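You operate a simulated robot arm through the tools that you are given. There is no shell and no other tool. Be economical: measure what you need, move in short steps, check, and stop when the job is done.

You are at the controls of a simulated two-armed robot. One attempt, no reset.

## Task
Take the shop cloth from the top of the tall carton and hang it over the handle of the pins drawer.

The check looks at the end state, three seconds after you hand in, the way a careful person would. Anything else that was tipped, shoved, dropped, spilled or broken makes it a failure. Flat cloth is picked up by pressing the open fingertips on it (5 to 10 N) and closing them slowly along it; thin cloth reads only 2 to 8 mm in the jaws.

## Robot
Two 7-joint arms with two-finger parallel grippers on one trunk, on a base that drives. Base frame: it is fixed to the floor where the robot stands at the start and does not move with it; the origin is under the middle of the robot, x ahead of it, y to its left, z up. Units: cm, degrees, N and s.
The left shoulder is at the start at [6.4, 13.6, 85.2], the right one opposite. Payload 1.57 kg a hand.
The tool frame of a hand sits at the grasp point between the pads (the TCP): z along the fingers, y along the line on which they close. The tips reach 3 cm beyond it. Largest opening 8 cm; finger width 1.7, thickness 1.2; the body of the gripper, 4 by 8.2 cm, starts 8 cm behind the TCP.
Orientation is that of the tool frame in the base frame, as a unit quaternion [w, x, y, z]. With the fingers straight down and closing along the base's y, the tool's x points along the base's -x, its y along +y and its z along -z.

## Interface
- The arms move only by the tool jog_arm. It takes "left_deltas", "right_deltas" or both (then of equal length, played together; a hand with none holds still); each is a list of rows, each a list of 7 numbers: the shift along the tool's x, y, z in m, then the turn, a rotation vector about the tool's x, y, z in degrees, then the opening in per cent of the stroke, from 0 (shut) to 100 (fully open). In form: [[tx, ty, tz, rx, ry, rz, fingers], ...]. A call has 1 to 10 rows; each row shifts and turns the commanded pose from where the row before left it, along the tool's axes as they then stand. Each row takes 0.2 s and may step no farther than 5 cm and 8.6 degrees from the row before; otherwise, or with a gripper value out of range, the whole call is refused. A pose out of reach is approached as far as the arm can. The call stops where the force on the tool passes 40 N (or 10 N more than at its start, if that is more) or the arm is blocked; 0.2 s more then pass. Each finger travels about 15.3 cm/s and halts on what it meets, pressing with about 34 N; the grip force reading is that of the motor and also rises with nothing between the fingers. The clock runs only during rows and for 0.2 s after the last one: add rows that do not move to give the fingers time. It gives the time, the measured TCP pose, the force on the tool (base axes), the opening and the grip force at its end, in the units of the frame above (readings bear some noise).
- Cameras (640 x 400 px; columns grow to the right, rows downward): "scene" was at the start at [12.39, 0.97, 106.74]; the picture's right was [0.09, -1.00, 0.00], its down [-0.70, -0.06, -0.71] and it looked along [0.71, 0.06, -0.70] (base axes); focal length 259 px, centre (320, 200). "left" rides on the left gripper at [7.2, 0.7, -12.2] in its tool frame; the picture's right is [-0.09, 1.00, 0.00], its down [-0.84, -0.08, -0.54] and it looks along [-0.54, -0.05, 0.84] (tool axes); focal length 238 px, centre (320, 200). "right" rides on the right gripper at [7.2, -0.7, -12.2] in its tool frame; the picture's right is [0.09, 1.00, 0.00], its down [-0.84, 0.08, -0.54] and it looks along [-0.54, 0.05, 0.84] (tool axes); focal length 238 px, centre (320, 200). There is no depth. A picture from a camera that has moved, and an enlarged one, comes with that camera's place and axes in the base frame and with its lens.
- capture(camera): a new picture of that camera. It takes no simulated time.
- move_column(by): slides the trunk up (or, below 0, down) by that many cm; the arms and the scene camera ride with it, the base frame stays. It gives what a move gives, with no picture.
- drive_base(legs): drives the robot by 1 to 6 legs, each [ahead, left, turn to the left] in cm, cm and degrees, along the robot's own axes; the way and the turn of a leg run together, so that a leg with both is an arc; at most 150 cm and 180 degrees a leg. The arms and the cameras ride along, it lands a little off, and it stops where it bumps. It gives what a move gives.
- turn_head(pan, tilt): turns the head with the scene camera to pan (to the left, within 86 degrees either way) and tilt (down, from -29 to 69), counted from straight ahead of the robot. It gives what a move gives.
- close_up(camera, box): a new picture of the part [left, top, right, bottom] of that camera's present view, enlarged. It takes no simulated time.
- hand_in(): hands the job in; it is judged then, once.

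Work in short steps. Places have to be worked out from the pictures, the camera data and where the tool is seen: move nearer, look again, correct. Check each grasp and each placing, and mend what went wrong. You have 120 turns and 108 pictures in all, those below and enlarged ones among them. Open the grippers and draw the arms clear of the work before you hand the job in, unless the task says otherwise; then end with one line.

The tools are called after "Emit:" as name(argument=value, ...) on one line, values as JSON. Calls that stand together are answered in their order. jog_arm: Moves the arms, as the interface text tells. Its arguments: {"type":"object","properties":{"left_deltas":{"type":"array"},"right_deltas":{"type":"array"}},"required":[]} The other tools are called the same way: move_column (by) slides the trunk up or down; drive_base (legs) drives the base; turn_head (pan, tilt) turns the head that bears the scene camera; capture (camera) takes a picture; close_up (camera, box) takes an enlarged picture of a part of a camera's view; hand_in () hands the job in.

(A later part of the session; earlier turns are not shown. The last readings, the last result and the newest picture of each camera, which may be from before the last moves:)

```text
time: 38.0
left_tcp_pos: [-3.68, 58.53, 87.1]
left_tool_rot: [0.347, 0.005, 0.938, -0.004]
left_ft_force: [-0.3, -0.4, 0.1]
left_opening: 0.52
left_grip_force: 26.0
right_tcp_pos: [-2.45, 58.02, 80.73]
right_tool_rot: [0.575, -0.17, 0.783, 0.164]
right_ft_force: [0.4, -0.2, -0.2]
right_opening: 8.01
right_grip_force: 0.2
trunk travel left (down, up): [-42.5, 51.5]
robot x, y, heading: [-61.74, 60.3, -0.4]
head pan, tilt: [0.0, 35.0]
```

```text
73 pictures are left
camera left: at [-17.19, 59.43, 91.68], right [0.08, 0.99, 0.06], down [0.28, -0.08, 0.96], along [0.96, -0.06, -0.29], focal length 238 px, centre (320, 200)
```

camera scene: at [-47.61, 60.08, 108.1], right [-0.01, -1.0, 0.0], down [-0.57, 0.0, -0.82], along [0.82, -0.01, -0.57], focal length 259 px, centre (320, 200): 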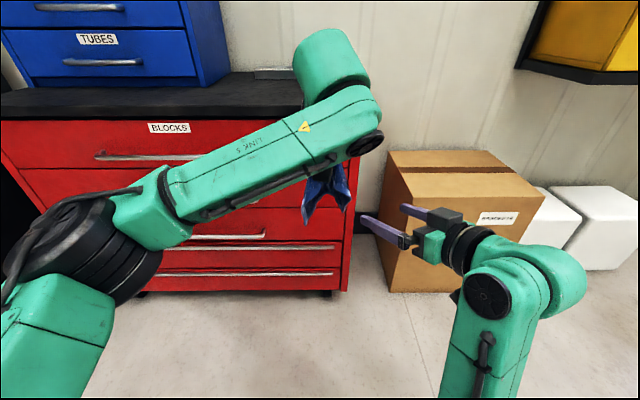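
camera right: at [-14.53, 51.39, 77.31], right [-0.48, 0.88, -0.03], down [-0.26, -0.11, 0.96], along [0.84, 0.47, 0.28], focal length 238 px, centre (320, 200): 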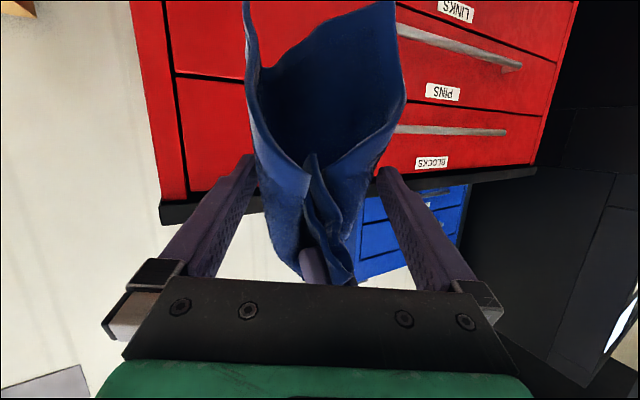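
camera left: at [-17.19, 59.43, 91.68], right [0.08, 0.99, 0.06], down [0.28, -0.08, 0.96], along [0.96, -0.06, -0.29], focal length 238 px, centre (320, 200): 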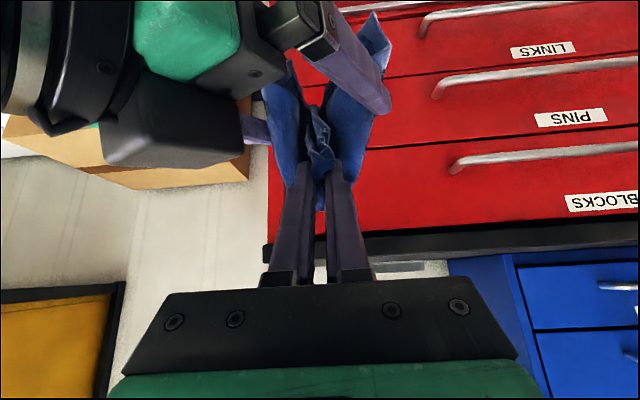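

The fingers straddle the cloth. I close partway (to ~2.4 cm), slide down 4 cm along the cloth, then close fully.

Emit:
jog_arm(right_deltas=[[0, 0, 0, 0, 0, 0, 80], [0, 0, 0, 0, 0, 0, 60], [0, 0, 0, 0, 0, 0, 45], [0, 0, 0, 0, 0, 0, 30], [0, 0, 0, 0, 0, 0, 30], [0.01, 0, 0.003, 0, 0, 0, 30], [0.01, -0.001, 0.003, 0, 0, 0, 30], [0.01, 0, 0.003, 0, 0, 0, 30], [0.01, -0.001, 0.003, 0, 0, 0, 30], [0, 0, 0, 0, 0, 0, 30]])

Emit:
capture(camera="right")

```text
time: 40.2
left_tcp_pos: [-3.86, 58.48, 87.14]
left_tool_rot: [0.346, 0.005, 0.938, -0.004]
left_ft_force: [-0.1, -0.6, -0.2]
left_opening: 0.55
left_grip_force: 26.1
right_tcp_pos: [-2.69, 58.21, 76.55]
right_tool_rot: [0.575, -0.169, 0.783, 0.164]
right_ft_force: [0.6, -0.6, 0.2]
right_opening: 2.39
right_grip_force: 0.0
trunk travel left (down, up): [-42.5, 51.5]
robot x, y, heading: [-61.05, 60.11, -0.3]
head pan, tilt: [0.0, 35.0]
```

```text
72 pictures are left
camera right: at [-14.66, 51.48, 73.04], right [-0.48, 0.88, -0.03], down [-0.26, -0.11, 0.96], along [0.84, 0.47, 0.28], focal length 238 px, centre (320, 200)
```

right: 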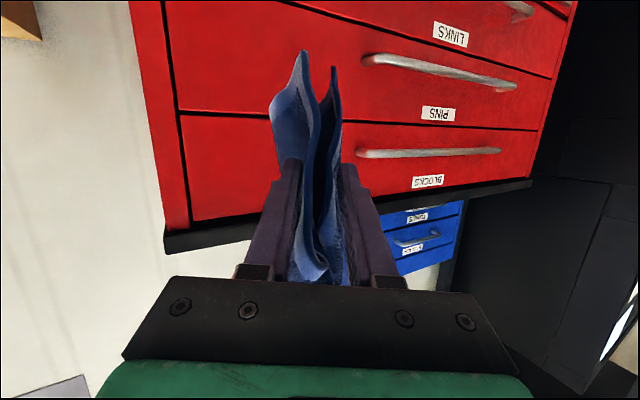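

The cloth is neatly between the fingers, with ~7 cm of tail below. I go up 1 cm for balance and close fully.

Emit:
jog_arm(right_deltas=[[-0.01, 0, -0.003, 0, 0, 0, 30], [0, 0, 0, 0, 0, 0, 20], [0, 0, 0, 0, 0, 0, 10], [0, 0, 0, 0, 0, 0, 0], [0, 0, 0, 0, 0, 0, 0], [0, 0, 0, 0, 0, 0, 0]])

Emit:
capture(camera="right")

Emit:
capture(camera="left")

Emit:
capture(camera="scene")

```text
time: 41.6
left_tcp_pos: [-3.84, 58.52, 87.12]
left_tool_rot: [0.346, 0.006, 0.938, -0.004]
left_ft_force: [-0.5, 0.5, -1.3]
left_opening: 0.58
left_grip_force: 25.7
right_tcp_pos: [-2.64, 58.01, 77.59]
right_tool_rot: [0.576, -0.169, 0.783, 0.164]
right_ft_force: [0.9, 0.1, -0.3]
right_opening: 0.5
right_grip_force: 25.6
trunk travel left (down, up): [-42.5, 51.5]
robot x, y, heading: [-61.34, 59.98, -0.3]
head pan, tilt: [0.0, 35.0]
```

```text
71 pictures are left
camera right: at [-14.67, 51.36, 74.05], right [-0.48, 0.88, -0.03], down [-0.26, -0.11, 0.96], along [0.84, 0.47, 0.28], focal length 238 px, centre (320, 200)
```

right: 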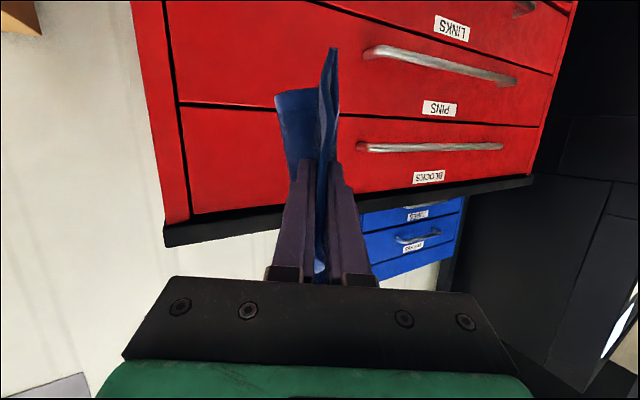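

```text
70 pictures are left
camera left: at [-17.17, 59.43, 91.67], right [0.08, 0.99, 0.06], down [0.28, -0.08, 0.96], along [0.96, -0.06, -0.29], focal length 238 px, centre (320, 200)
```

left: 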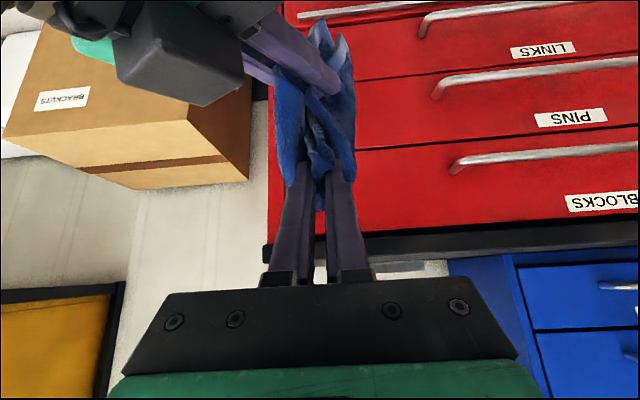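

```text
69 pictures are left
camera scene: at [-47.6, 60.04, 108.1], right [-0.01, -1.0, 0.0], down [-0.57, 0.0, -0.82], along [0.82, -0.01, -0.57], focal length 259 px, centre (320, 200)
```

scene: 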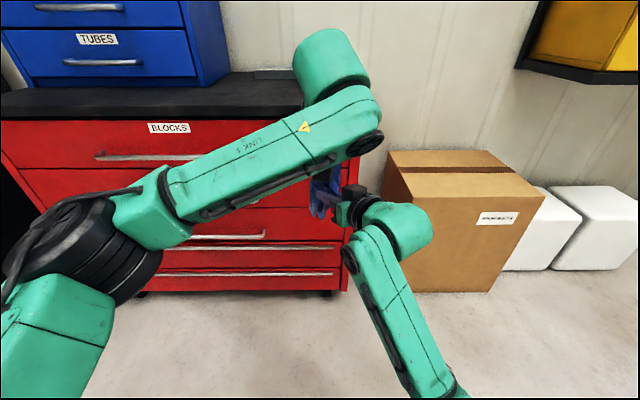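

Both hands hold the cloth. Triangulating: PINS bar at x≈18.7, z≈62.3, from y≈78 to ~120; drawer face x≈22.2; BLOCKS bar z≈76.5. I bring the left hand back and beside the right fingers so it will stay in front of the bars.

Emit:
jog_arm(left_deltas=[[0, 0.011, 0, 0, 0, 0, 0], [0.02, 0, -0.001, 0, 0, 0, 0], [0.02, 0, -0.001, 0, 0, 0, 0], [0.02, 0, -0.001, 0, 0, 0, 0], [0.019, 0, -0.001, 0, 0, 0, 0], [0, 0, 0, 0, 0, 0, 0]])

Emit:
capture(camera="left")

Emit:
capture(camera="right")

```text
time: 43.0
left_tcp_pos: [-10.05, 59.68, 82.19]
left_tool_rot: [0.347, 0.005, 0.938, -0.004]
left_ft_force: [0.2, -0.5, 0.7]
left_opening: 0.55
left_grip_force: 25.5
right_tcp_pos: [-2.67, 58.04, 77.55]
right_tool_rot: [0.575, -0.17, 0.783, 0.164]
right_ft_force: [-0.6, 0.4, -0.5]
right_opening: 0.48
right_grip_force: 25.4
trunk travel left (down, up): [-42.5, 51.5]
robot x, y, heading: [-61.47, 59.68, -0.4]
head pan, tilt: [0.0, 35.0]
```

```text
68 pictures are left
camera left: at [-23.46, 60.61, 86.86], right [0.08, 1.0, 0.06], down [0.28, -0.08, 0.96], along [0.96, -0.06, -0.29], focal length 238 px, centre (320, 200)
```

left: 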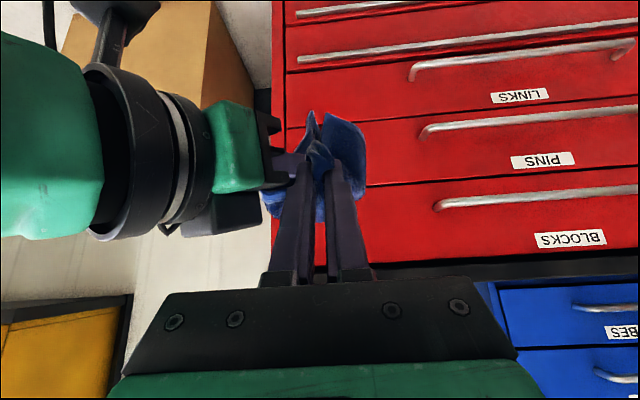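

```text
67 pictures are left
camera right: at [-14.67, 51.37, 74.05], right [-0.48, 0.88, -0.03], down [-0.26, -0.11, 0.96], along [0.84, 0.47, 0.28], focal length 238 px, centre (320, 200)
```

right: 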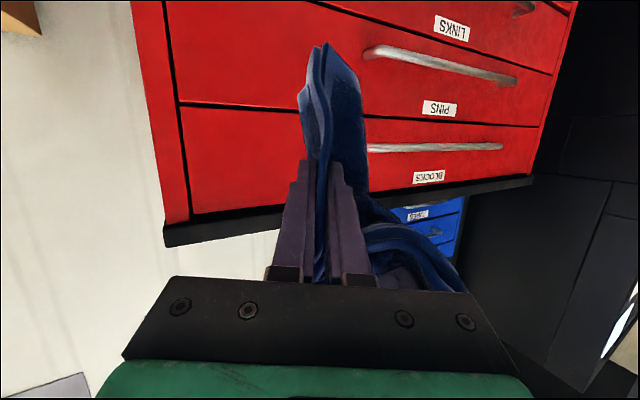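

The tail hangs at the right fingertips and the rest goes to the left hand, as intended. I turn the base 27.6° right (so the right fingers face the drawer squarely) and drive to a staging point ~12 cm short of the bar.

Emit:
drive_base(legs=[[0, 0, -27.6], [-15.6, 63.9, 0]])

Emit:
turn_head(pan=0, tilt=30)

Emit:
capture(camera="scene")

Emit:
capture(camera="left")

Emit:
capture(camera="right")

```text
time: 48.0
left_tcp_pos: [0.16, 98.74, 82.4]
left_tool_rot: [0.335, 0.232, 0.909, -0.089]
left_ft_force: [-0.2, 1.0, 0.4]
left_opening: 0.53
left_grip_force: 25.4
right_tcp_pos: [5.79, 93.66, 77.67]
right_tool_rot: [0.598, 0.025, 0.801, 0.02]
right_ft_force: [-1.1, 0.3, 0.5]
right_opening: 0.5
right_grip_force: 25.1
trunk travel left (down, up): [-42.5, 51.5]
robot x, y, heading: [-45.11, 123.05, -28.3]
head pan, tilt: [0.0, 35.0]
```

```text
time: 48.6
left_tcp_pos: [0.02, 98.68, 82.18]
left_tool_rot: [0.335, 0.232, 0.909, -0.088]
left_ft_force: [-0.2, 0.0, -0.7]
left_opening: 0.52
left_grip_force: 25.2
right_tcp_pos: [5.82, 93.76, 77.6]
right_tool_rot: [0.598, 0.025, 0.801, 0.02]
right_ft_force: [-1.0, -0.2, 0.4]
right_opening: 0.47
right_grip_force: 25.2
trunk travel left (down, up): [-42.5, 51.5]
robot x, y, heading: [-45.37, 123.47, -28.5]
head pan, tilt: [0.0, 30.0]
```

```text
66 pictures are left
camera scene: at [-32.7, 116.52, 108.87], right [-0.48, -0.88, 0.0], down [-0.44, 0.24, -0.87], along [0.76, -0.41, -0.5], focal length 259 px, centre (320, 200)
```

scene: 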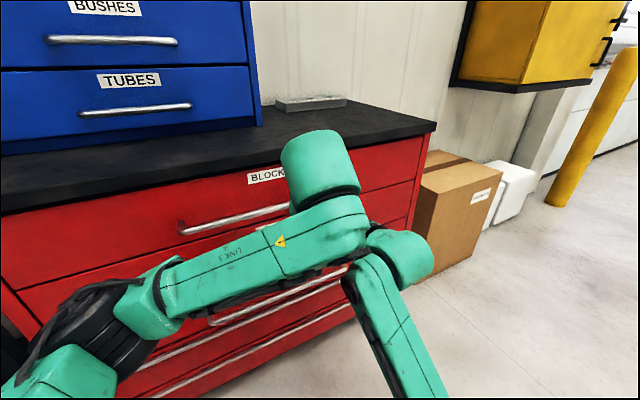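

```text
65 pictures are left
camera left: at [-11.35, 105.77, 86.87], right [0.54, 0.84, 0.06], down [0.21, -0.2, 0.96], along [0.81, -0.5, -0.29], focal length 238 px, centre (320, 200)
```

left: 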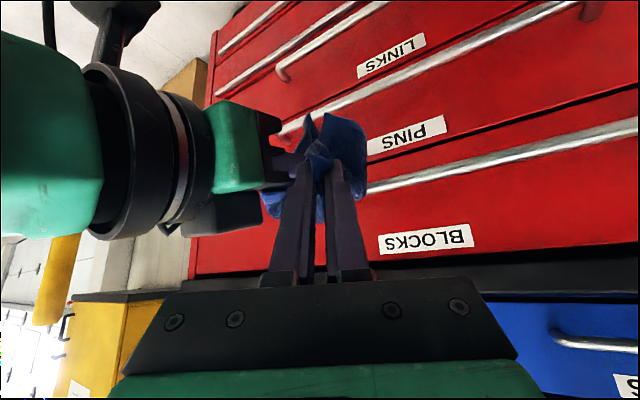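

```text
64 pictures are left
camera right: at [-7.92, 93.52, 74.06], right [-0.01, 1.0, -0.03], down [-0.28, 0.02, 0.96], along [0.96, 0.02, 0.28], focal length 238 px, centre (320, 200)
```

right: 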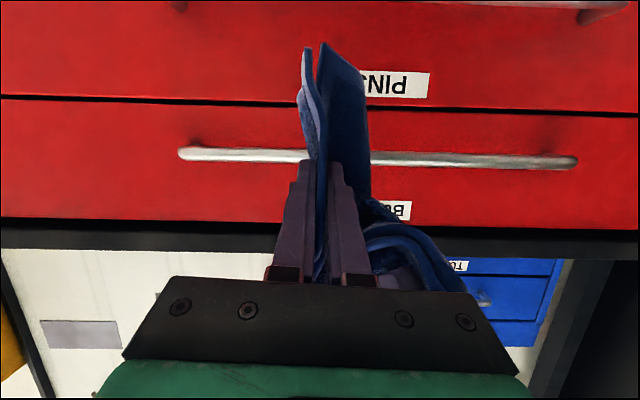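

BLOCKS bar spans y≈79–123, z≈76.7; PINS bar directly below at z≈62. Tail bottom z≈69. I lower the trunk 4 cm and drive +8 cm in world x.

Emit:
move_column(by=-4)

Emit:
drive_base(legs=[[7.0, 3.8, 0]])

Emit:
capture(camera="left")

Emit:
capture(camera="right")

```text
time: 49.5
left_tcp_pos: [0.15, 98.79, 78.38]
left_tool_rot: [0.336, 0.231, 0.909, -0.089]
left_ft_force: [0.4, -0.8, 0.2]
left_opening: 0.52
left_grip_force: 25.8
right_tcp_pos: [5.84, 93.66, 73.64]
right_tool_rot: [0.598, 0.026, 0.801, 0.019]
right_ft_force: [0.0, 0.4, 0.9]
right_opening: 0.5
right_grip_force: 25.4
trunk travel left (down, up): [-38.5, 55.5]
robot x, y, heading: [-45.37, 123.52, -28.4]
head pan, tilt: [0.0, 30.0]
```

```text
time: 50.5
left_tcp_pos: [8.07, 98.71, 78.21]
left_tool_rot: [0.334, 0.232, 0.909, -0.088]
left_ft_force: [0.5, -0.7, -1.4]
left_opening: 0.53
left_grip_force: 25.2
right_tcp_pos: [13.87, 93.69, 73.51]
right_tool_rot: [0.598, 0.025, 0.801, 0.02]
right_ft_force: [-0.3, 0.4, -0.1]
right_opening: 0.47
right_grip_force: 25.7
trunk travel left (down, up): [-38.5, 55.5]
robot x, y, heading: [-37.35, 123.34, -28.3]
head pan, tilt: [0.0, 30.0]
```

```text
63 pictures are left
camera left: at [-3.36, 105.75, 82.84], right [0.54, 0.84, 0.05], down [0.21, -0.2, 0.96], along [0.81, -0.5, -0.29], focal length 238 px, centre (320, 200)
```

left: 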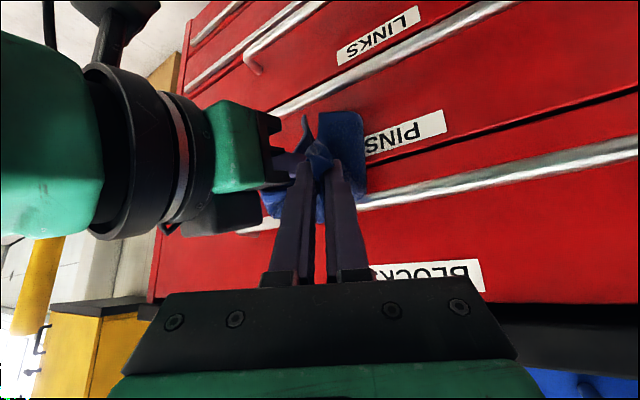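

```text
62 pictures are left
camera right: at [0.06, 93.5, 70.02], right [-0.01, 1.0, -0.03], down [-0.28, 0.02, 0.96], along [0.96, 0.02, 0.28], focal length 238 px, centre (320, 200)
```

right: 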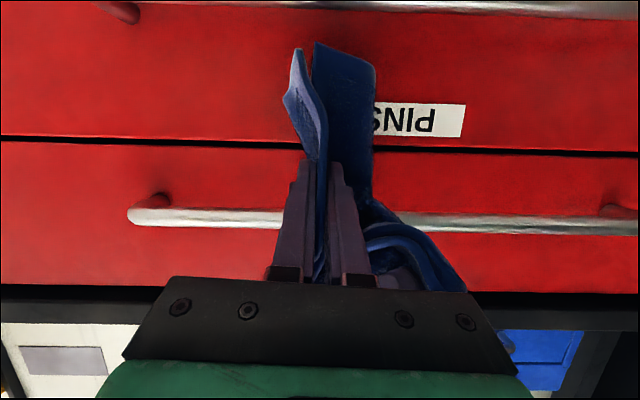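

Clearances check: PINS bar top z≈62.6, tail bottom ≈65.2, BLOCKS bar bottom ≈76.3, fingers ≈73. I drive the last 4.1 cm so the tips are above the gap behind the bar.

Emit:
drive_base(legs=[[3.6, 1.95, 0]])

Emit:
capture(camera="right")

Emit:
capture(camera="left")

```text
time: 51.5
left_tcp_pos: [11.97, 98.6, 78.26]
left_tool_rot: [0.335, 0.232, 0.909, -0.087]
left_ft_force: [-0.4, -0.9, 0.9]
left_opening: 0.51
left_grip_force: 25.5
right_tcp_pos: [17.56, 93.52, 73.48]
right_tool_rot: [0.597, 0.025, 0.802, 0.019]
right_ft_force: [-6.3, 1.1, -0.9]
right_opening: 0.47
right_grip_force: 25.4
trunk travel left (down, up): [-38.5, 55.5]
robot x, y, heading: [-33.54, 123.1, -28.7]
head pan, tilt: [0.0, 30.0]
stopped in leg 1: the force on the tool passed its limit (the readings are from after the stop); the commanded pose is now the measured one
```

```text
61 pictures are left
camera right: at [3.78, 93.45, 70.11], right [-0.01, 1.0, -0.03], down [-0.28, 0.02, 0.96], along [0.96, 0.02, 0.28], focal length 238 px, centre (320, 200)
```

right: 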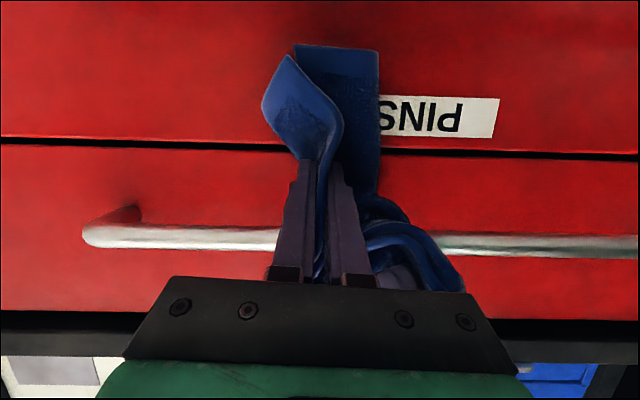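

```text
60 pictures are left
camera left: at [0.58, 105.71, 82.87], right [0.54, 0.84, 0.06], down [0.21, -0.2, 0.96], along [0.81, -0.5, -0.29], focal length 238 px, centre (320, 200)
```

left: 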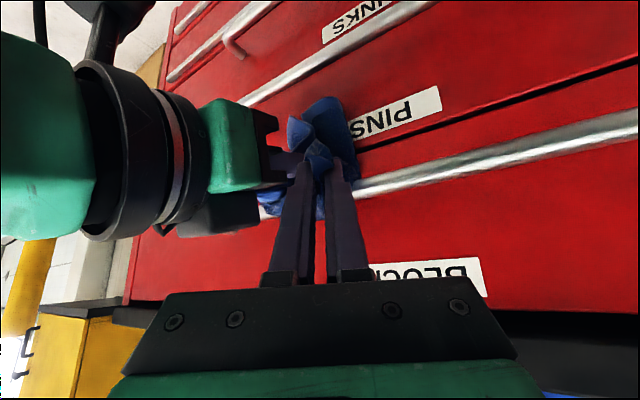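

Contact with the drawer face at tip x≈20.5, so the face is at ≈20.7 and the bar likely at x≈17.3. I back off 0.7 cm and look again.

Emit:
drive_base(legs=[[-0.6, -0.35, 0]])

Emit:
capture(camera="right")

```text
time: 52.3
left_tcp_pos: [11.38, 98.66, 78.38]
left_tool_rot: [0.335, 0.232, 0.909, -0.088]
left_ft_force: [-0.8, -1.2, -0.1]
left_opening: 0.52
left_grip_force: 25.6
right_tcp_pos: [16.97, 93.59, 73.56]
right_tool_rot: [0.597, 0.026, 0.802, 0.018]
right_ft_force: [-0.6, 1.0, 0.0]
right_opening: 0.49
right_grip_force: 25.0
trunk travel left (down, up): [-38.5, 55.5]
robot x, y, heading: [-33.76, 122.97, -28.5]
head pan, tilt: [0.0, 30.0]
```

```text
59 pictures are left
camera right: at [3.13, 93.44, 70.09], right [-0.01, 1.0, -0.03], down [-0.28, 0.02, 0.96], along [0.96, 0.02, 0.28], focal length 238 px, centre (320, 200)
```

right: 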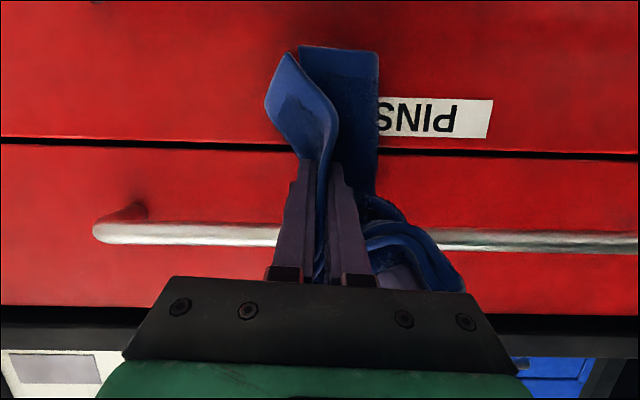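

Bar at x≈17, gap ≈17.6–20.7, tips now at 19.85: good. I lower the trunk 4 cm and check that the tail goes behind the bar.

Emit:
move_column(by=-3.5)

Emit:
capture(camera="right")

Emit:
capture(camera="left")

```text
time: 53.1
left_tcp_pos: [11.39, 98.64, 74.74]
left_tool_rot: [0.334, 0.232, 0.909, -0.089]
left_ft_force: [0.3, -0.1, 0.2]
left_opening: 0.52
left_grip_force: 25.1
right_tcp_pos: [16.88, 93.58, 70.01]
right_tool_rot: [0.596, 0.025, 0.802, 0.019]
right_ft_force: [-0.1, 0.6, 0.4]
right_opening: 0.51
right_grip_force: 25.0
trunk travel left (down, up): [-35.0, 59.0]
robot x, y, heading: [-34.05, 123.14, -28.4]
head pan, tilt: [0.0, 30.0]
```

```text
58 pictures are left
camera right: at [3.14, 93.45, 66.59], right [-0.01, 1.0, -0.03], down [-0.28, 0.02, 0.96], along [0.96, 0.02, 0.28], focal length 238 px, centre (320, 200)
```

right: 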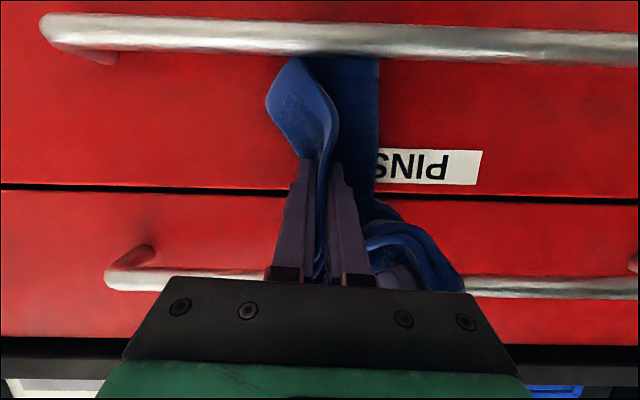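

```text
57 pictures are left
camera left: at [-0.06, 105.71, 79.35], right [0.54, 0.84, 0.06], down [0.21, -0.2, 0.96], along [0.81, -0.5, -0.29], focal length 238 px, centre (320, 200)
```

left: 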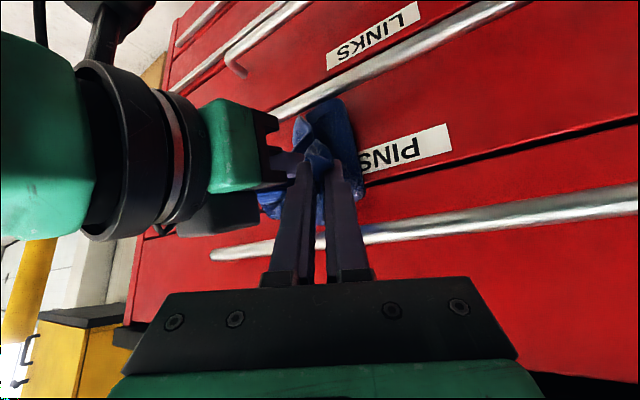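

The rear layer is already passing behind the bar; the left flap is right at the bar top. Lower 1.5 cm more and check.

Emit:
move_column(by=-1.5)

Emit:
capture(camera="right")

```text
time: 53.7
left_tcp_pos: [11.28, 98.64, 73.22]
left_tool_rot: [0.335, 0.231, 0.909, -0.088]
left_ft_force: [0.1, 0.4, 0.8]
left_opening: 0.52
left_grip_force: 25.5
right_tcp_pos: [16.83, 93.61, 68.52]
right_tool_rot: [0.597, 0.025, 0.802, 0.019]
right_ft_force: [0.1, 0.0, -1.1]
right_opening: 0.5
right_grip_force: 25.4
trunk travel left (down, up): [-33.5, 60.5]
robot x, y, heading: [-33.87, 123.26, -28.5]
head pan, tilt: [0.0, 30.0]
```

```text
56 pictures are left
camera right: at [3.14, 93.45, 65.08], right [-0.01, 1.0, -0.03], down [-0.28, 0.02, 0.96], along [0.96, 0.02, 0.28], focal length 238 px, centre (320, 200)
```

right: 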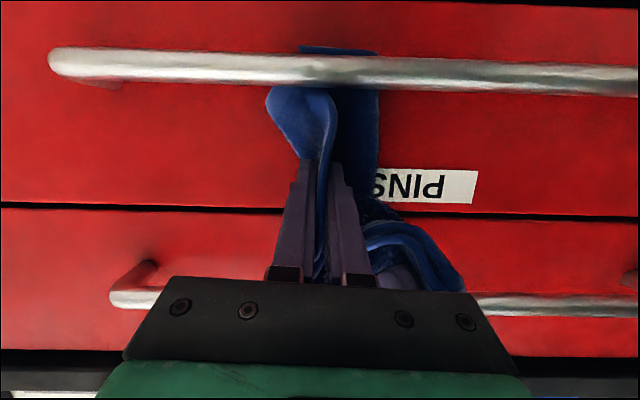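

Both layers are behind the bar. I lower another 3 cm (finger undersides then ~1 cm above the bar).

Emit:
move_column(by=-2.8)

Emit:
capture(camera="right")

Emit:
capture(camera="left")

```text
time: 54.4
left_tcp_pos: [11.37, 98.55, 70.38]
left_tool_rot: [0.335, 0.231, 0.909, -0.088]
left_ft_force: [-0.9, 0.9, 0.1]
left_opening: 0.53
left_grip_force: 25.5
right_tcp_pos: [16.97, 93.54, 65.74]
right_tool_rot: [0.596, 0.025, 0.802, 0.02]
right_ft_force: [-0.1, -0.4, -0.5]
right_opening: 0.5
right_grip_force: 25.4
trunk travel left (down, up): [-30.7, 63.3]
robot x, y, heading: [-33.66, 123.32, -28.4]
head pan, tilt: [0.0, 30.0]
```

```text
55 pictures are left
camera right: at [3.14, 93.45, 62.28], right [-0.01, 1.0, -0.03], down [-0.28, 0.02, 0.96], along [0.96, 0.02, 0.28], focal length 238 px, centre (320, 200)
```

right: 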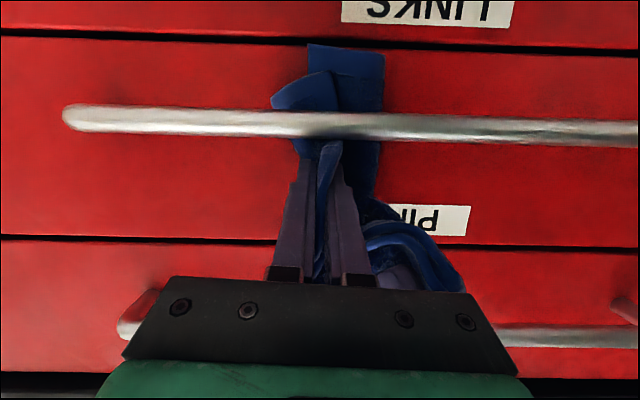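

```text
54 pictures are left
camera left: at [-0.06, 105.7, 75.05], right [0.54, 0.84, 0.06], down [0.21, -0.2, 0.96], along [0.81, -0.5, -0.29], focal length 238 px, centre (320, 200)
```

left: 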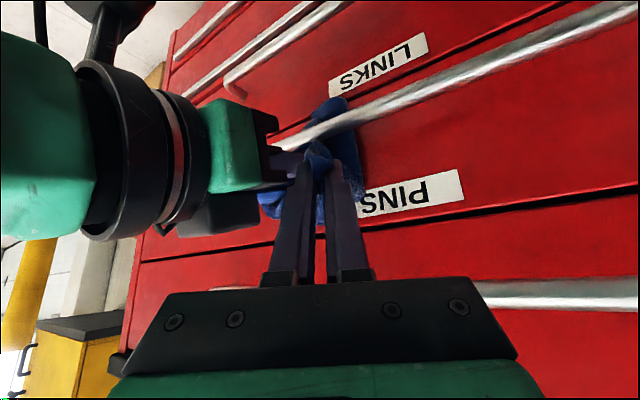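

Both tail layers now hang behind and below the bar. I lower 1.2 cm more so the fold sits on the bar.

Emit:
move_column(by=-1.3)

Emit:
capture(camera="right")

```text
time: 55.0
left_tcp_pos: [11.37, 98.56, 69.15]
left_tool_rot: [0.334, 0.231, 0.909, -0.088]
left_ft_force: [0.7, -0.2, 0.2]
left_opening: 0.52
left_grip_force: 25.3
right_tcp_pos: [16.94, 93.66, 64.41]
right_tool_rot: [0.597, 0.025, 0.802, 0.019]
right_ft_force: [2.2, -0.2, 0.4]
right_opening: 0.48
right_grip_force: 26.0
trunk travel left (down, up): [-29.4, 64.6]
robot x, y, heading: [-33.62, 123.19, -28.4]
head pan, tilt: [0.0, 30.0]
```

```text
53 pictures are left
camera right: at [3.15, 93.45, 61.0], right [-0.01, 1.0, -0.03], down [-0.28, 0.02, 0.96], along [0.96, 0.02, 0.28], focal length 238 px, centre (320, 200)
```

right: 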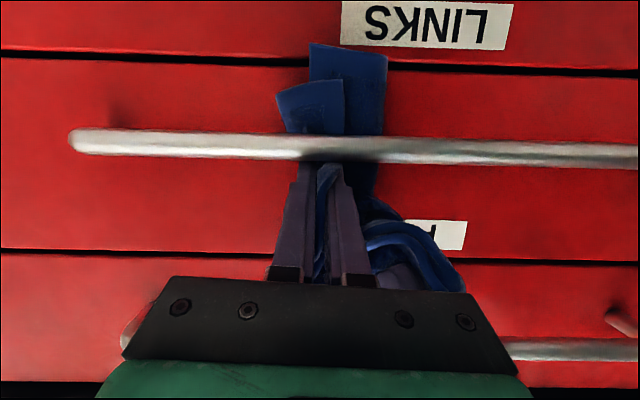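

The tail hangs ~6 cm behind the bar. I open the right fingers slightly (left keeps holding the front end).

Emit:
jog_arm(right_deltas=[[0, 0, 0, 0, 0, 0, 8], [0, 0, 0, 0, 0, 0, 14], [0, 0, 0, 0, 0, 0, 20], [0, 0, 0, 0, 0, 0, 24], [0, 0, 0, 0, 0, 0, 24]])

Emit:
capture(camera="right")

Emit:
capture(camera="left")

```text
time: 56.2
left_tcp_pos: [11.44, 98.61, 69.25]
left_tool_rot: [0.335, 0.23, 0.909, -0.087]
left_ft_force: [-0.3, -0.2, 0.2]
left_opening: 0.52
left_grip_force: 25.5
right_tcp_pos: [16.89, 93.51, 64.42]
right_tool_rot: [0.596, 0.025, 0.802, 0.019]
right_ft_force: [-0.6, -0.1, 0.3]
right_opening: 1.92
right_grip_force: 0.0
trunk travel left (down, up): [-29.4, 64.6]
robot x, y, heading: [-33.78, 122.83, -28.3]
head pan, tilt: [0.0, 30.0]
```

```text
52 pictures are left
camera right: at [3.15, 93.44, 60.97], right [-0.01, 1.0, -0.03], down [-0.28, 0.02, 0.96], along [0.96, 0.02, 0.28], focal length 238 px, centre (320, 200)
```

right: 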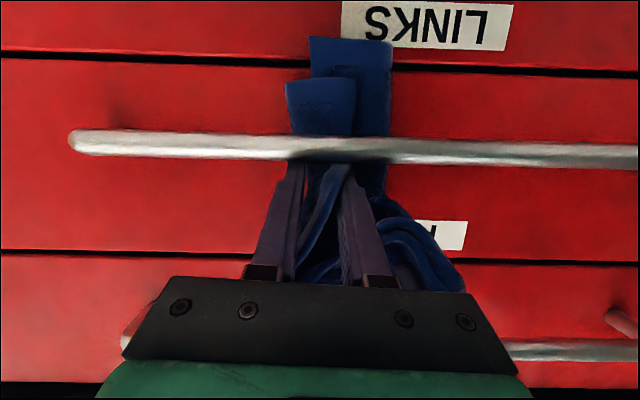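

```text
51 pictures are left
camera left: at [-0.05, 105.7, 73.74], right [0.54, 0.84, 0.06], down [0.21, -0.2, 0.96], along [0.81, -0.5, -0.29], focal length 238 px, centre (320, 200)
```

left: 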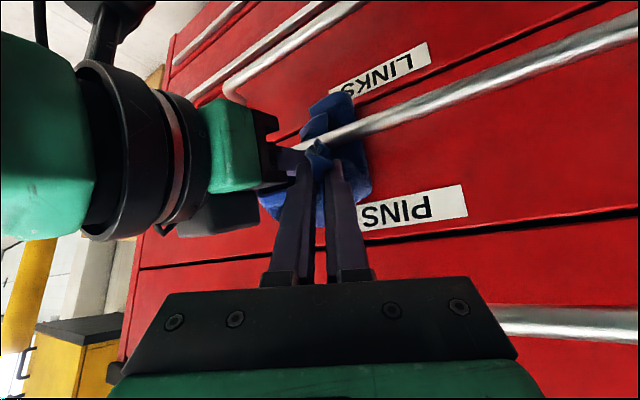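

The cloth is free in the fingers. I withdraw the right hand straight back along its fingers.

Emit:
jog_arm(right_deltas=[[0, 0, -0.01, 0, 0, 0, 24], [0, 0, -0.01, 0, 0, 0, 24], [0, 0, -0.01, 0, 0, 0, 24], [0, 0, -0.01, 0, 0, 0, 24], [0, 0, -0.01, 0, 0, 0, 24], [0, 0, -0.01, 0, 0, 0, 24], [0, 0, -0.01, 0, 0, 0, 24], [0, 0, 0, 0, 0, 0, 24]])

Emit:
capture(camera="right")

Emit:
capture(camera="left")

```text
time: 58.0
left_tcp_pos: [11.33, 98.69, 68.95]
left_tool_rot: [0.335, 0.231, 0.909, -0.087]
left_ft_force: [-0.3, -0.3, 1.0]
left_opening: 0.53
left_grip_force: 25.2
right_tcp_pos: [10.17, 93.51, 66.36]
right_tool_rot: [0.596, 0.025, 0.802, 0.02]
right_ft_force: [-0.4, -0.1, -0.2]
right_opening: 1.9
right_grip_force: 0.1
trunk travel left (down, up): [-29.4, 64.6]
robot x, y, heading: [-33.77, 122.97, -28.4]
head pan, tilt: [0.0, 30.0]
```

```text
50 pictures are left
camera right: at [-3.51, 93.33, 62.93], right [-0.01, 1.0, -0.03], down [-0.28, 0.02, 0.96], along [0.96, 0.02, 0.28], focal length 238 px, centre (320, 200)
```

right: 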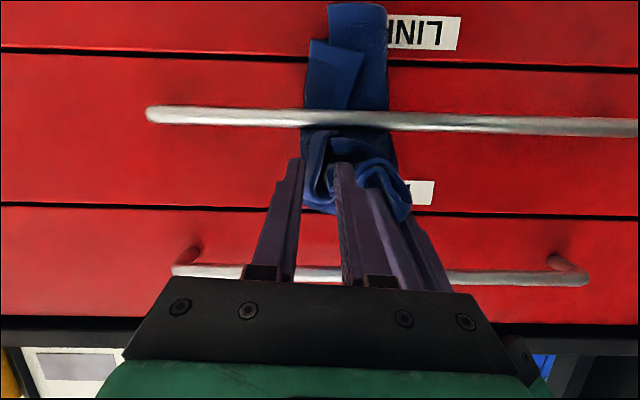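

```text
49 pictures are left
camera left: at [-0.05, 105.69, 73.74], right [0.54, 0.84, 0.06], down [0.21, -0.2, 0.96], along [0.81, -0.5, -0.29], focal length 238 px, centre (320, 200)
```

left: 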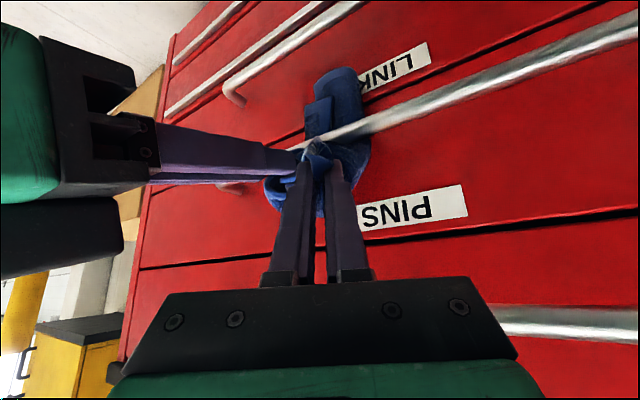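

The tail hangs ~9 cm behind the bar, still held in front by the left hand. I withdraw the right hand farther and to the right.

Emit:
jog_arm(right_deltas=[[0, 0, -0.015, 0, 0, 0, 24], [0, -0.02, -0.01, 0, 0, 0, 24], [0, -0.03, -0.01, 0, 0, 0, 24], [0, -0.03, -0.01, 0, 0, 0, 24], [0, -0.03, -0.01, 0, 0, 0, 24], [0, -0.03, 0, 0, 0, 0, 24], [0, 0, 0, 0, 0, 0, 24]])

Emit:
capture(camera="right")

Emit:
capture(camera="scene")

```text
time: 59.6
left_tcp_pos: [11.44, 98.56, 69.14]
left_tool_rot: [0.335, 0.232, 0.909, -0.087]
left_ft_force: [0.4, 0.2, -0.2]
left_opening: 0.52
left_grip_force: 25.3
right_tcp_pos: [4.52, 79.51, 67.23]
right_tool_rot: [0.596, 0.026, 0.802, 0.019]
right_ft_force: [0.3, 0.6, -0.3]
right_opening: 1.94
right_grip_force: 0.0
trunk travel left (down, up): [-29.4, 64.6]
robot x, y, heading: [-34.16, 123.19, -28.6]
head pan, tilt: [0.0, 30.0]
```

```text
48 pictures are left
camera right: at [-9.05, 79.29, 63.66], right [-0.01, 1.0, -0.03], down [-0.28, 0.02, 0.96], along [0.96, 0.02, 0.28], focal length 238 px, centre (320, 200)
```

right: 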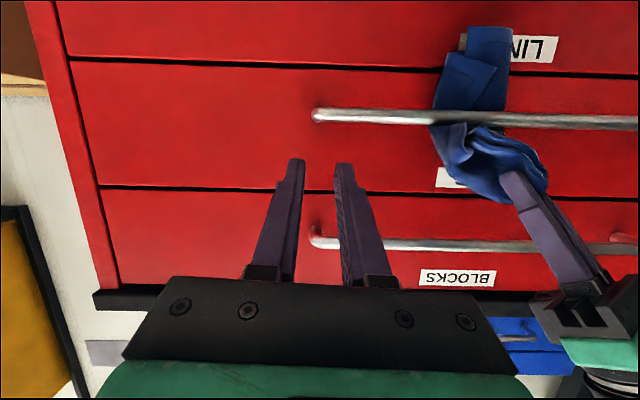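

```text
47 pictures are left
camera scene: at [-21.45, 116.47, 95.78], right [-0.48, -0.88, 0.0], down [-0.44, 0.24, -0.87], along [0.76, -0.41, -0.5], focal length 259 px, centre (320, 200)
```

scene: 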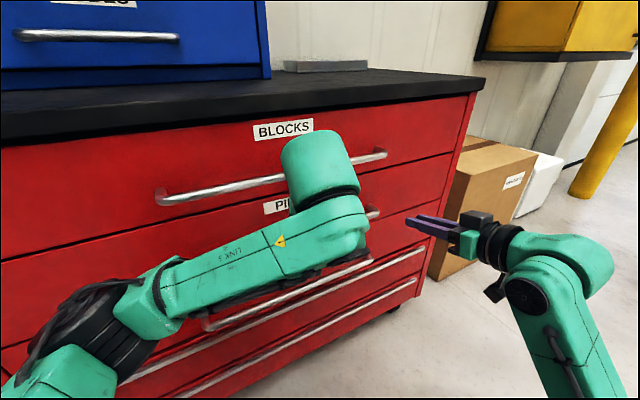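

The cloth is draped over the PINS bar, its front end still in the left hand. I lower the left hand in front of the bar about 8 cm.

Emit:
jog_arm(left_deltas=[[0.0093, -0.0026, 0.0131, 0, 0, 0, 0], [0.0093, -0.0026, 0.0131, 0, 0, 0, 0], [0.0093, -0.0026, 0.0131, 0, 0, 0, 0], [0.0093, -0.0026, 0.0131, 0, 0, 0, 0], [0.0093, -0.0026, 0.0131, 0, 0, 0, 0], [0, 0, 0, 0, 0, 0, 0]])

Emit:
capture(camera="right")

Emit:
capture(camera="left")

```text
time: 61.0
left_tcp_pos: [11.22, 97.04, 61.18]
left_tool_rot: [0.335, 0.232, 0.909, -0.088]
left_ft_force: [0.3, 0.1, -0.6]
left_opening: 0.51
left_grip_force: 25.7
right_tcp_pos: [4.66, 79.53, 67.12]
right_tool_rot: [0.596, 0.025, 0.802, 0.019]
right_ft_force: [-0.5, 0.4, -0.2]
right_opening: 1.9
right_grip_force: 0.0
trunk travel left (down, up): [-29.4, 64.6]
robot x, y, heading: [-33.71, 123.08, -28.5]
head pan, tilt: [0.0, 30.0]
```

```text
46 pictures are left
camera right: at [-9.05, 79.33, 63.66], right [-0.01, 1.0, -0.03], down [-0.28, 0.02, 0.96], along [0.96, 0.02, 0.28], focal length 238 px, centre (320, 200)
```

right: 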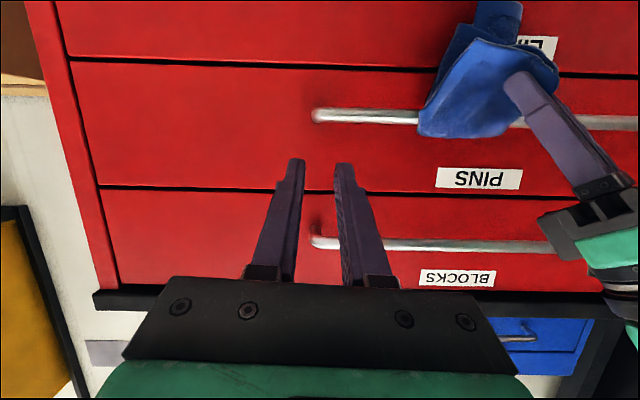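

```text
45 pictures are left
camera left: at [-0.19, 104.1, 65.83], right [0.54, 0.84, 0.06], down [0.21, -0.2, 0.96], along [0.81, -0.5, -0.29], focal length 238 px, centre (320, 200)
```

left: 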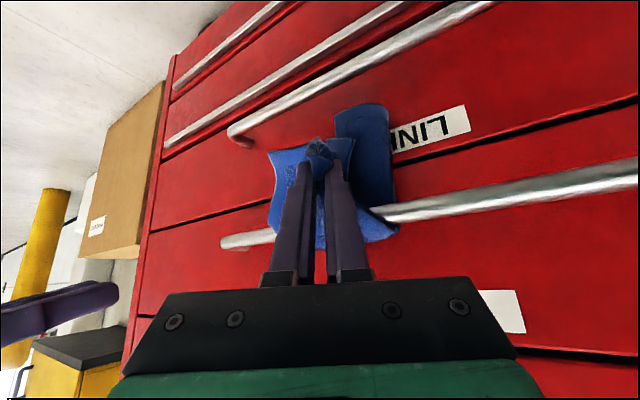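

Nicely draped; the rear tail (~11 cm) is a bit longer than the front. I pull the front down ~4 cm more to balance it.

Emit:
jog_arm(left_deltas=[[0.0063, 0.0006, 0.009, 0, 0, 0, 0], [0.0063, 0.0006, 0.009, 0, 0, 0, 0], [0.0063, 0.0006, 0.009, 0, 0, 0, 0], [0.0063, 0.0006, 0.009, 0, 0, 0, 0], [0, 0, 0, 0, 0, 0, 0]])

Emit:
capture(camera="right")

Emit:
capture(camera="left")

```text
time: 62.2
left_tcp_pos: [11.73, 97.1, 56.75]
left_tool_rot: [0.335, 0.231, 0.909, -0.087]
left_ft_force: [-0.7, -1.0, 0.7]
left_opening: 0.53
left_grip_force: 24.9
right_tcp_pos: [4.67, 79.51, 67.06]
right_tool_rot: [0.597, 0.025, 0.802, 0.019]
right_ft_force: [0.9, -0.7, 0.2]
right_opening: 1.9
right_grip_force: 0.1
trunk travel left (down, up): [-29.4, 64.6]
robot x, y, heading: [-33.95, 123.51, -28.4]
head pan, tilt: [0.0, 30.0]
```

```text
44 pictures are left
camera right: at [-9.05, 79.32, 63.66], right [-0.01, 1.0, -0.03], down [-0.28, 0.02, 0.96], along [0.96, 0.02, 0.28], focal length 238 px, centre (320, 200)
```

right: 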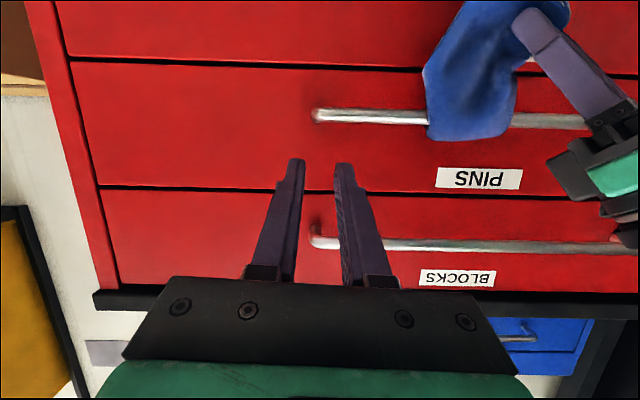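

```text
43 pictures are left
camera left: at [0.39, 104.08, 61.35], right [0.54, 0.84, 0.06], down [0.21, -0.2, 0.96], along [0.81, -0.5, -0.29], focal length 238 px, centre (320, 200)
```

left: 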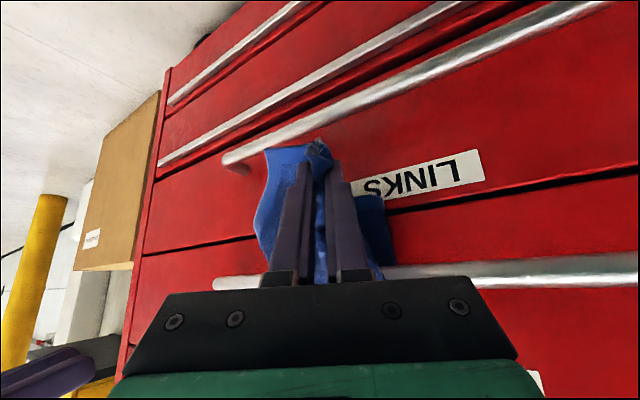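

Balanced: rear ~7.5 cm, front ~9 cm. I move 1.2 cm toward the drawer to slacken and open the left fingers.

Emit:
jog_arm(left_deltas=[[-0.004, 0.003, 0.0035, 0, 0, 0, 0], [-0.004, 0.003, 0.0035, 0, 0, 0, 0], [0, 0, 0, 0, 0, 0, 10], [0, 0, 0, 0, 0, 0, 20], [0, 0, 0, 0, 0, 0, 30], [0, 0, 0, 0, 0, 0, 40], [0, 0, 0, 0, 0, 0, 40]])

Emit:
capture(camera="right")

Emit:
capture(camera="left")

```text
time: 63.8
left_tcp_pos: [13.04, 97.0, 56.64]
left_tool_rot: [0.335, 0.231, 0.909, -0.088]
left_ft_force: [0.1, 0.5, -0.5]
left_opening: 3.21
left_grip_force: 0.1
right_tcp_pos: [4.75, 79.52, 67.01]
right_tool_rot: [0.596, 0.025, 0.802, 0.019]
right_ft_force: [0.1, 1.0, -0.6]
right_opening: 1.92
right_grip_force: 0.1
trunk travel left (down, up): [-29.4, 64.6]
robot x, y, heading: [-33.71, 123.31, -28.8]
head pan, tilt: [0.0, 30.0]
```

```text
42 pictures are left
camera right: at [-9.05, 79.32, 63.66], right [-0.01, 1.0, -0.03], down [-0.28, 0.02, 0.96], along [0.96, 0.02, 0.28], focal length 238 px, centre (320, 200)
```

right: 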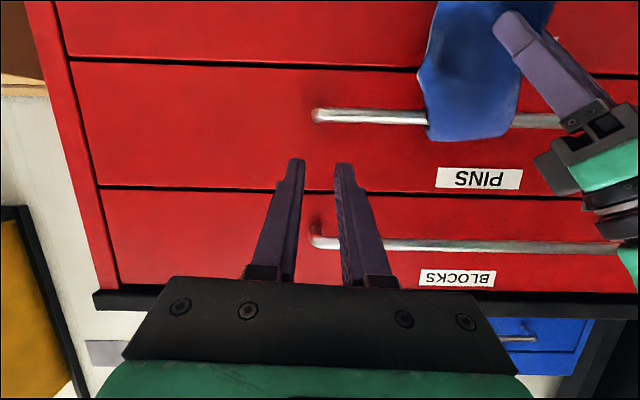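

```text
41 pictures are left
camera left: at [1.64, 104.14, 61.31], right [0.54, 0.84, 0.06], down [0.21, -0.2, 0.96], along [0.81, -0.5, -0.29], focal length 238 px, centre (320, 200)
```

left: 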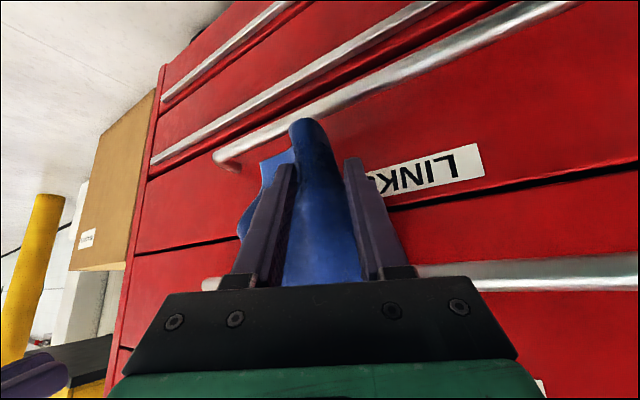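

Released. I open wider and withdraw the left hand horizontally back.

Emit:
jog_arm(left_deltas=[[0, 0, 0, 0, 0, 0, 55], [0.0076, 0, -0.0065, 0, 0, 0, 55], [0.0076, 0, -0.0065, 0, 0, 0, 55], [0.0152, 0, -0.013, 0, 0, 0, 55], [0.019, 0, -0.0162, 0, 0, 0, 55], [0.019, 0, -0.0162, 0, 0, 0, 55], [0.019, 0, -0.0162, 0, 0, 0, 55], [0, 0, 0, 0, 0, 0, 55]])

Emit:
capture(camera="right")

Emit:
capture(camera="left")

```text
time: 65.6
left_tcp_pos: [3.11, 102.64, 56.77]
left_tool_rot: [0.335, 0.231, 0.909, -0.088]
left_ft_force: [0.4, -0.1, 0.5]
left_opening: 4.39
left_grip_force: 0.1
right_tcp_pos: [4.72, 79.47, 67.06]
right_tool_rot: [0.596, 0.025, 0.802, 0.019]
right_ft_force: [-0.1, 0.4, 0.1]
right_opening: 1.91
right_grip_force: 0.0
trunk travel left (down, up): [-29.4, 64.6]
robot x, y, heading: [-33.86, 122.98, -28.6]
head pan, tilt: [0.0, 30.0]
```

```text
40 pictures are left
camera right: at [-9.05, 79.33, 63.66], right [-0.01, 1.0, -0.03], down [-0.28, 0.02, 0.96], along [0.96, 0.02, 0.28], focal length 238 px, centre (320, 200)
```

right: 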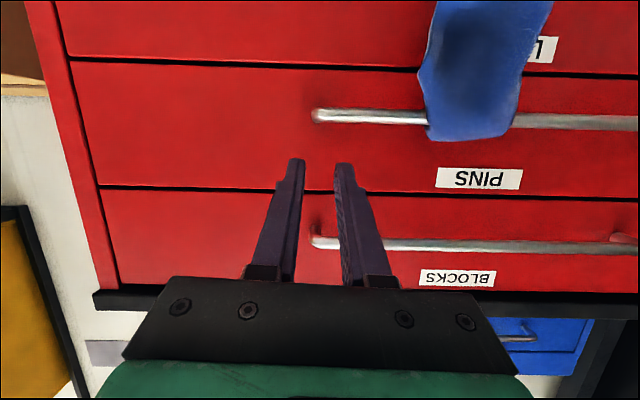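

```text
39 pictures are left
camera left: at [-8.42, 109.77, 61.34], right [0.54, 0.84, 0.06], down [0.21, -0.2, 0.96], along [0.81, -0.5, -0.29], focal length 238 px, centre (320, 200)
```

left: 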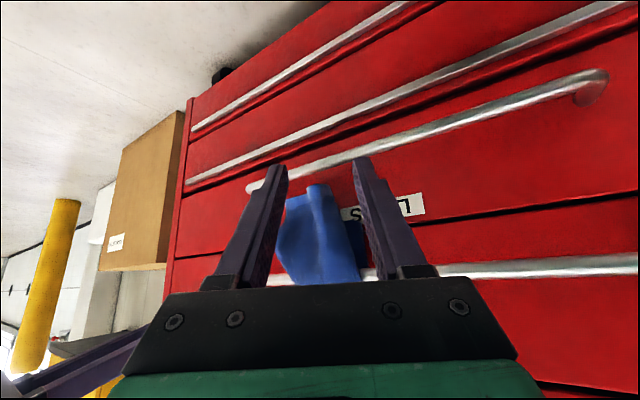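

The cloth hangs by itself over the PINS bar. I back the base 30 cm straight away from the cabinet, open both grippers and look.

Emit:
drive_base(legs=[[-26, -14, 0]])

Emit:
jog_arm(left_deltas=[[0, 0, 0, 0, 0, 0, 100], [0, 0, 0, 0, 0, 0, 100], [0, 0, 0, 0, 0, 0, 100]], right_deltas=[[0, 0, 0, 0, 0, 0, 100], [0, 0, 0, 0, 0, 0, 100], [0, 0, 0, 0, 0, 0, 100]])

Emit:
capture(camera="right")

Emit:
capture(camera="left")

Emit:
capture(camera="scene")

```text
time: 67.7
left_tcp_pos: [-26.94, 102.96, 56.74]
left_tool_rot: [0.335, 0.235, 0.908, -0.088]
left_ft_force: [-0.4, 0.0, -1.2]
left_opening: 4.41
left_grip_force: 0.1
right_tcp_pos: [-25.45, 79.78, 67.14]
right_tool_rot: [0.596, 0.028, 0.802, 0.017]
right_ft_force: [0.7, -0.4, 0.0]
right_opening: 1.91
right_grip_force: 0.1
trunk travel left (down, up): [-29.4, 64.6]
robot x, y, heading: [-63.67, 123.99, -29.0]
head pan, tilt: [0.0, 30.0]
```

```text
time: 68.5
left_tcp_pos: [-26.82, 102.91, 56.79]
left_tool_rot: [0.335, 0.235, 0.908, -0.088]
left_ft_force: [-0.4, 0.5, -0.3]
left_opening: 8.0
left_grip_force: 0.0
right_tcp_pos: [-25.34, 79.68, 67.04]
right_tool_rot: [0.597, 0.028, 0.802, 0.017]
right_ft_force: [-0.9, -0.6, -0.4]
right_opening: 8.0
right_grip_force: 0.1
trunk travel left (down, up): [-29.4, 64.6]
robot x, y, heading: [-63.64, 123.73, -29.1]
head pan, tilt: [0.0, 30.0]
```

```text
38 pictures are left
camera right: at [-39.13, 79.65, 63.66], right [0.0, 1.0, -0.03], down [-0.28, 0.03, 0.96], along [0.96, 0.01, 0.28], focal length 238 px, centre (320, 200)
```

right: 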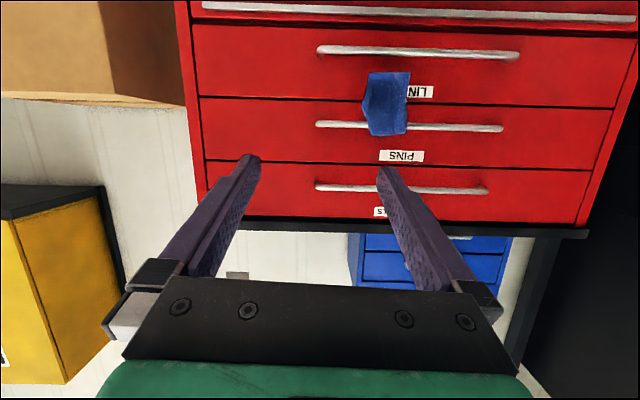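

```text
37 pictures are left
camera left: at [-38.26, 110.06, 61.35], right [0.55, 0.84, 0.06], down [0.21, -0.2, 0.96], along [0.81, -0.51, -0.29], focal length 238 px, centre (320, 200)
```

left: 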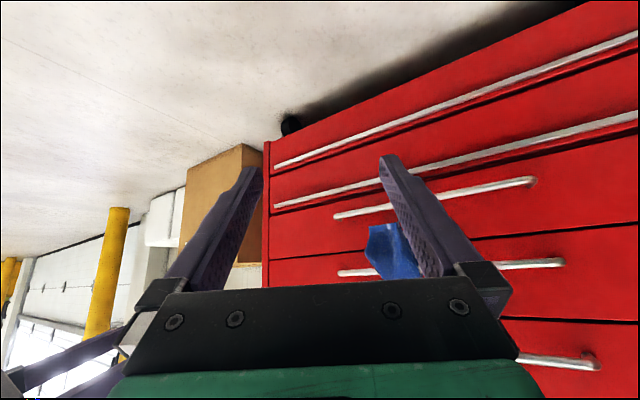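

```text
36 pictures are left
camera scene: at [-51.26, 116.89, 95.78], right [-0.48, -0.88, 0.0], down [-0.44, 0.24, -0.87], along [0.76, -0.42, -0.5], focal length 259 px, centre (320, 200)
```

scene: 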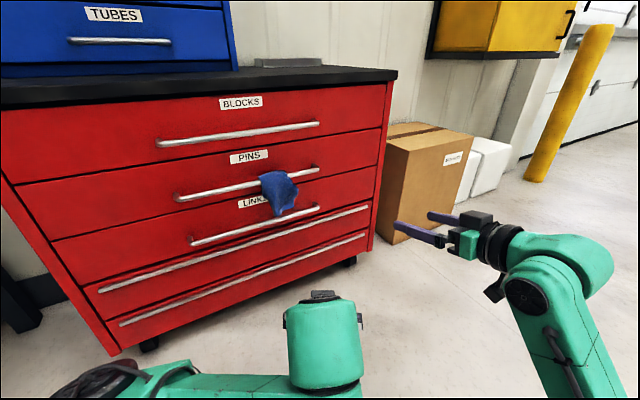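

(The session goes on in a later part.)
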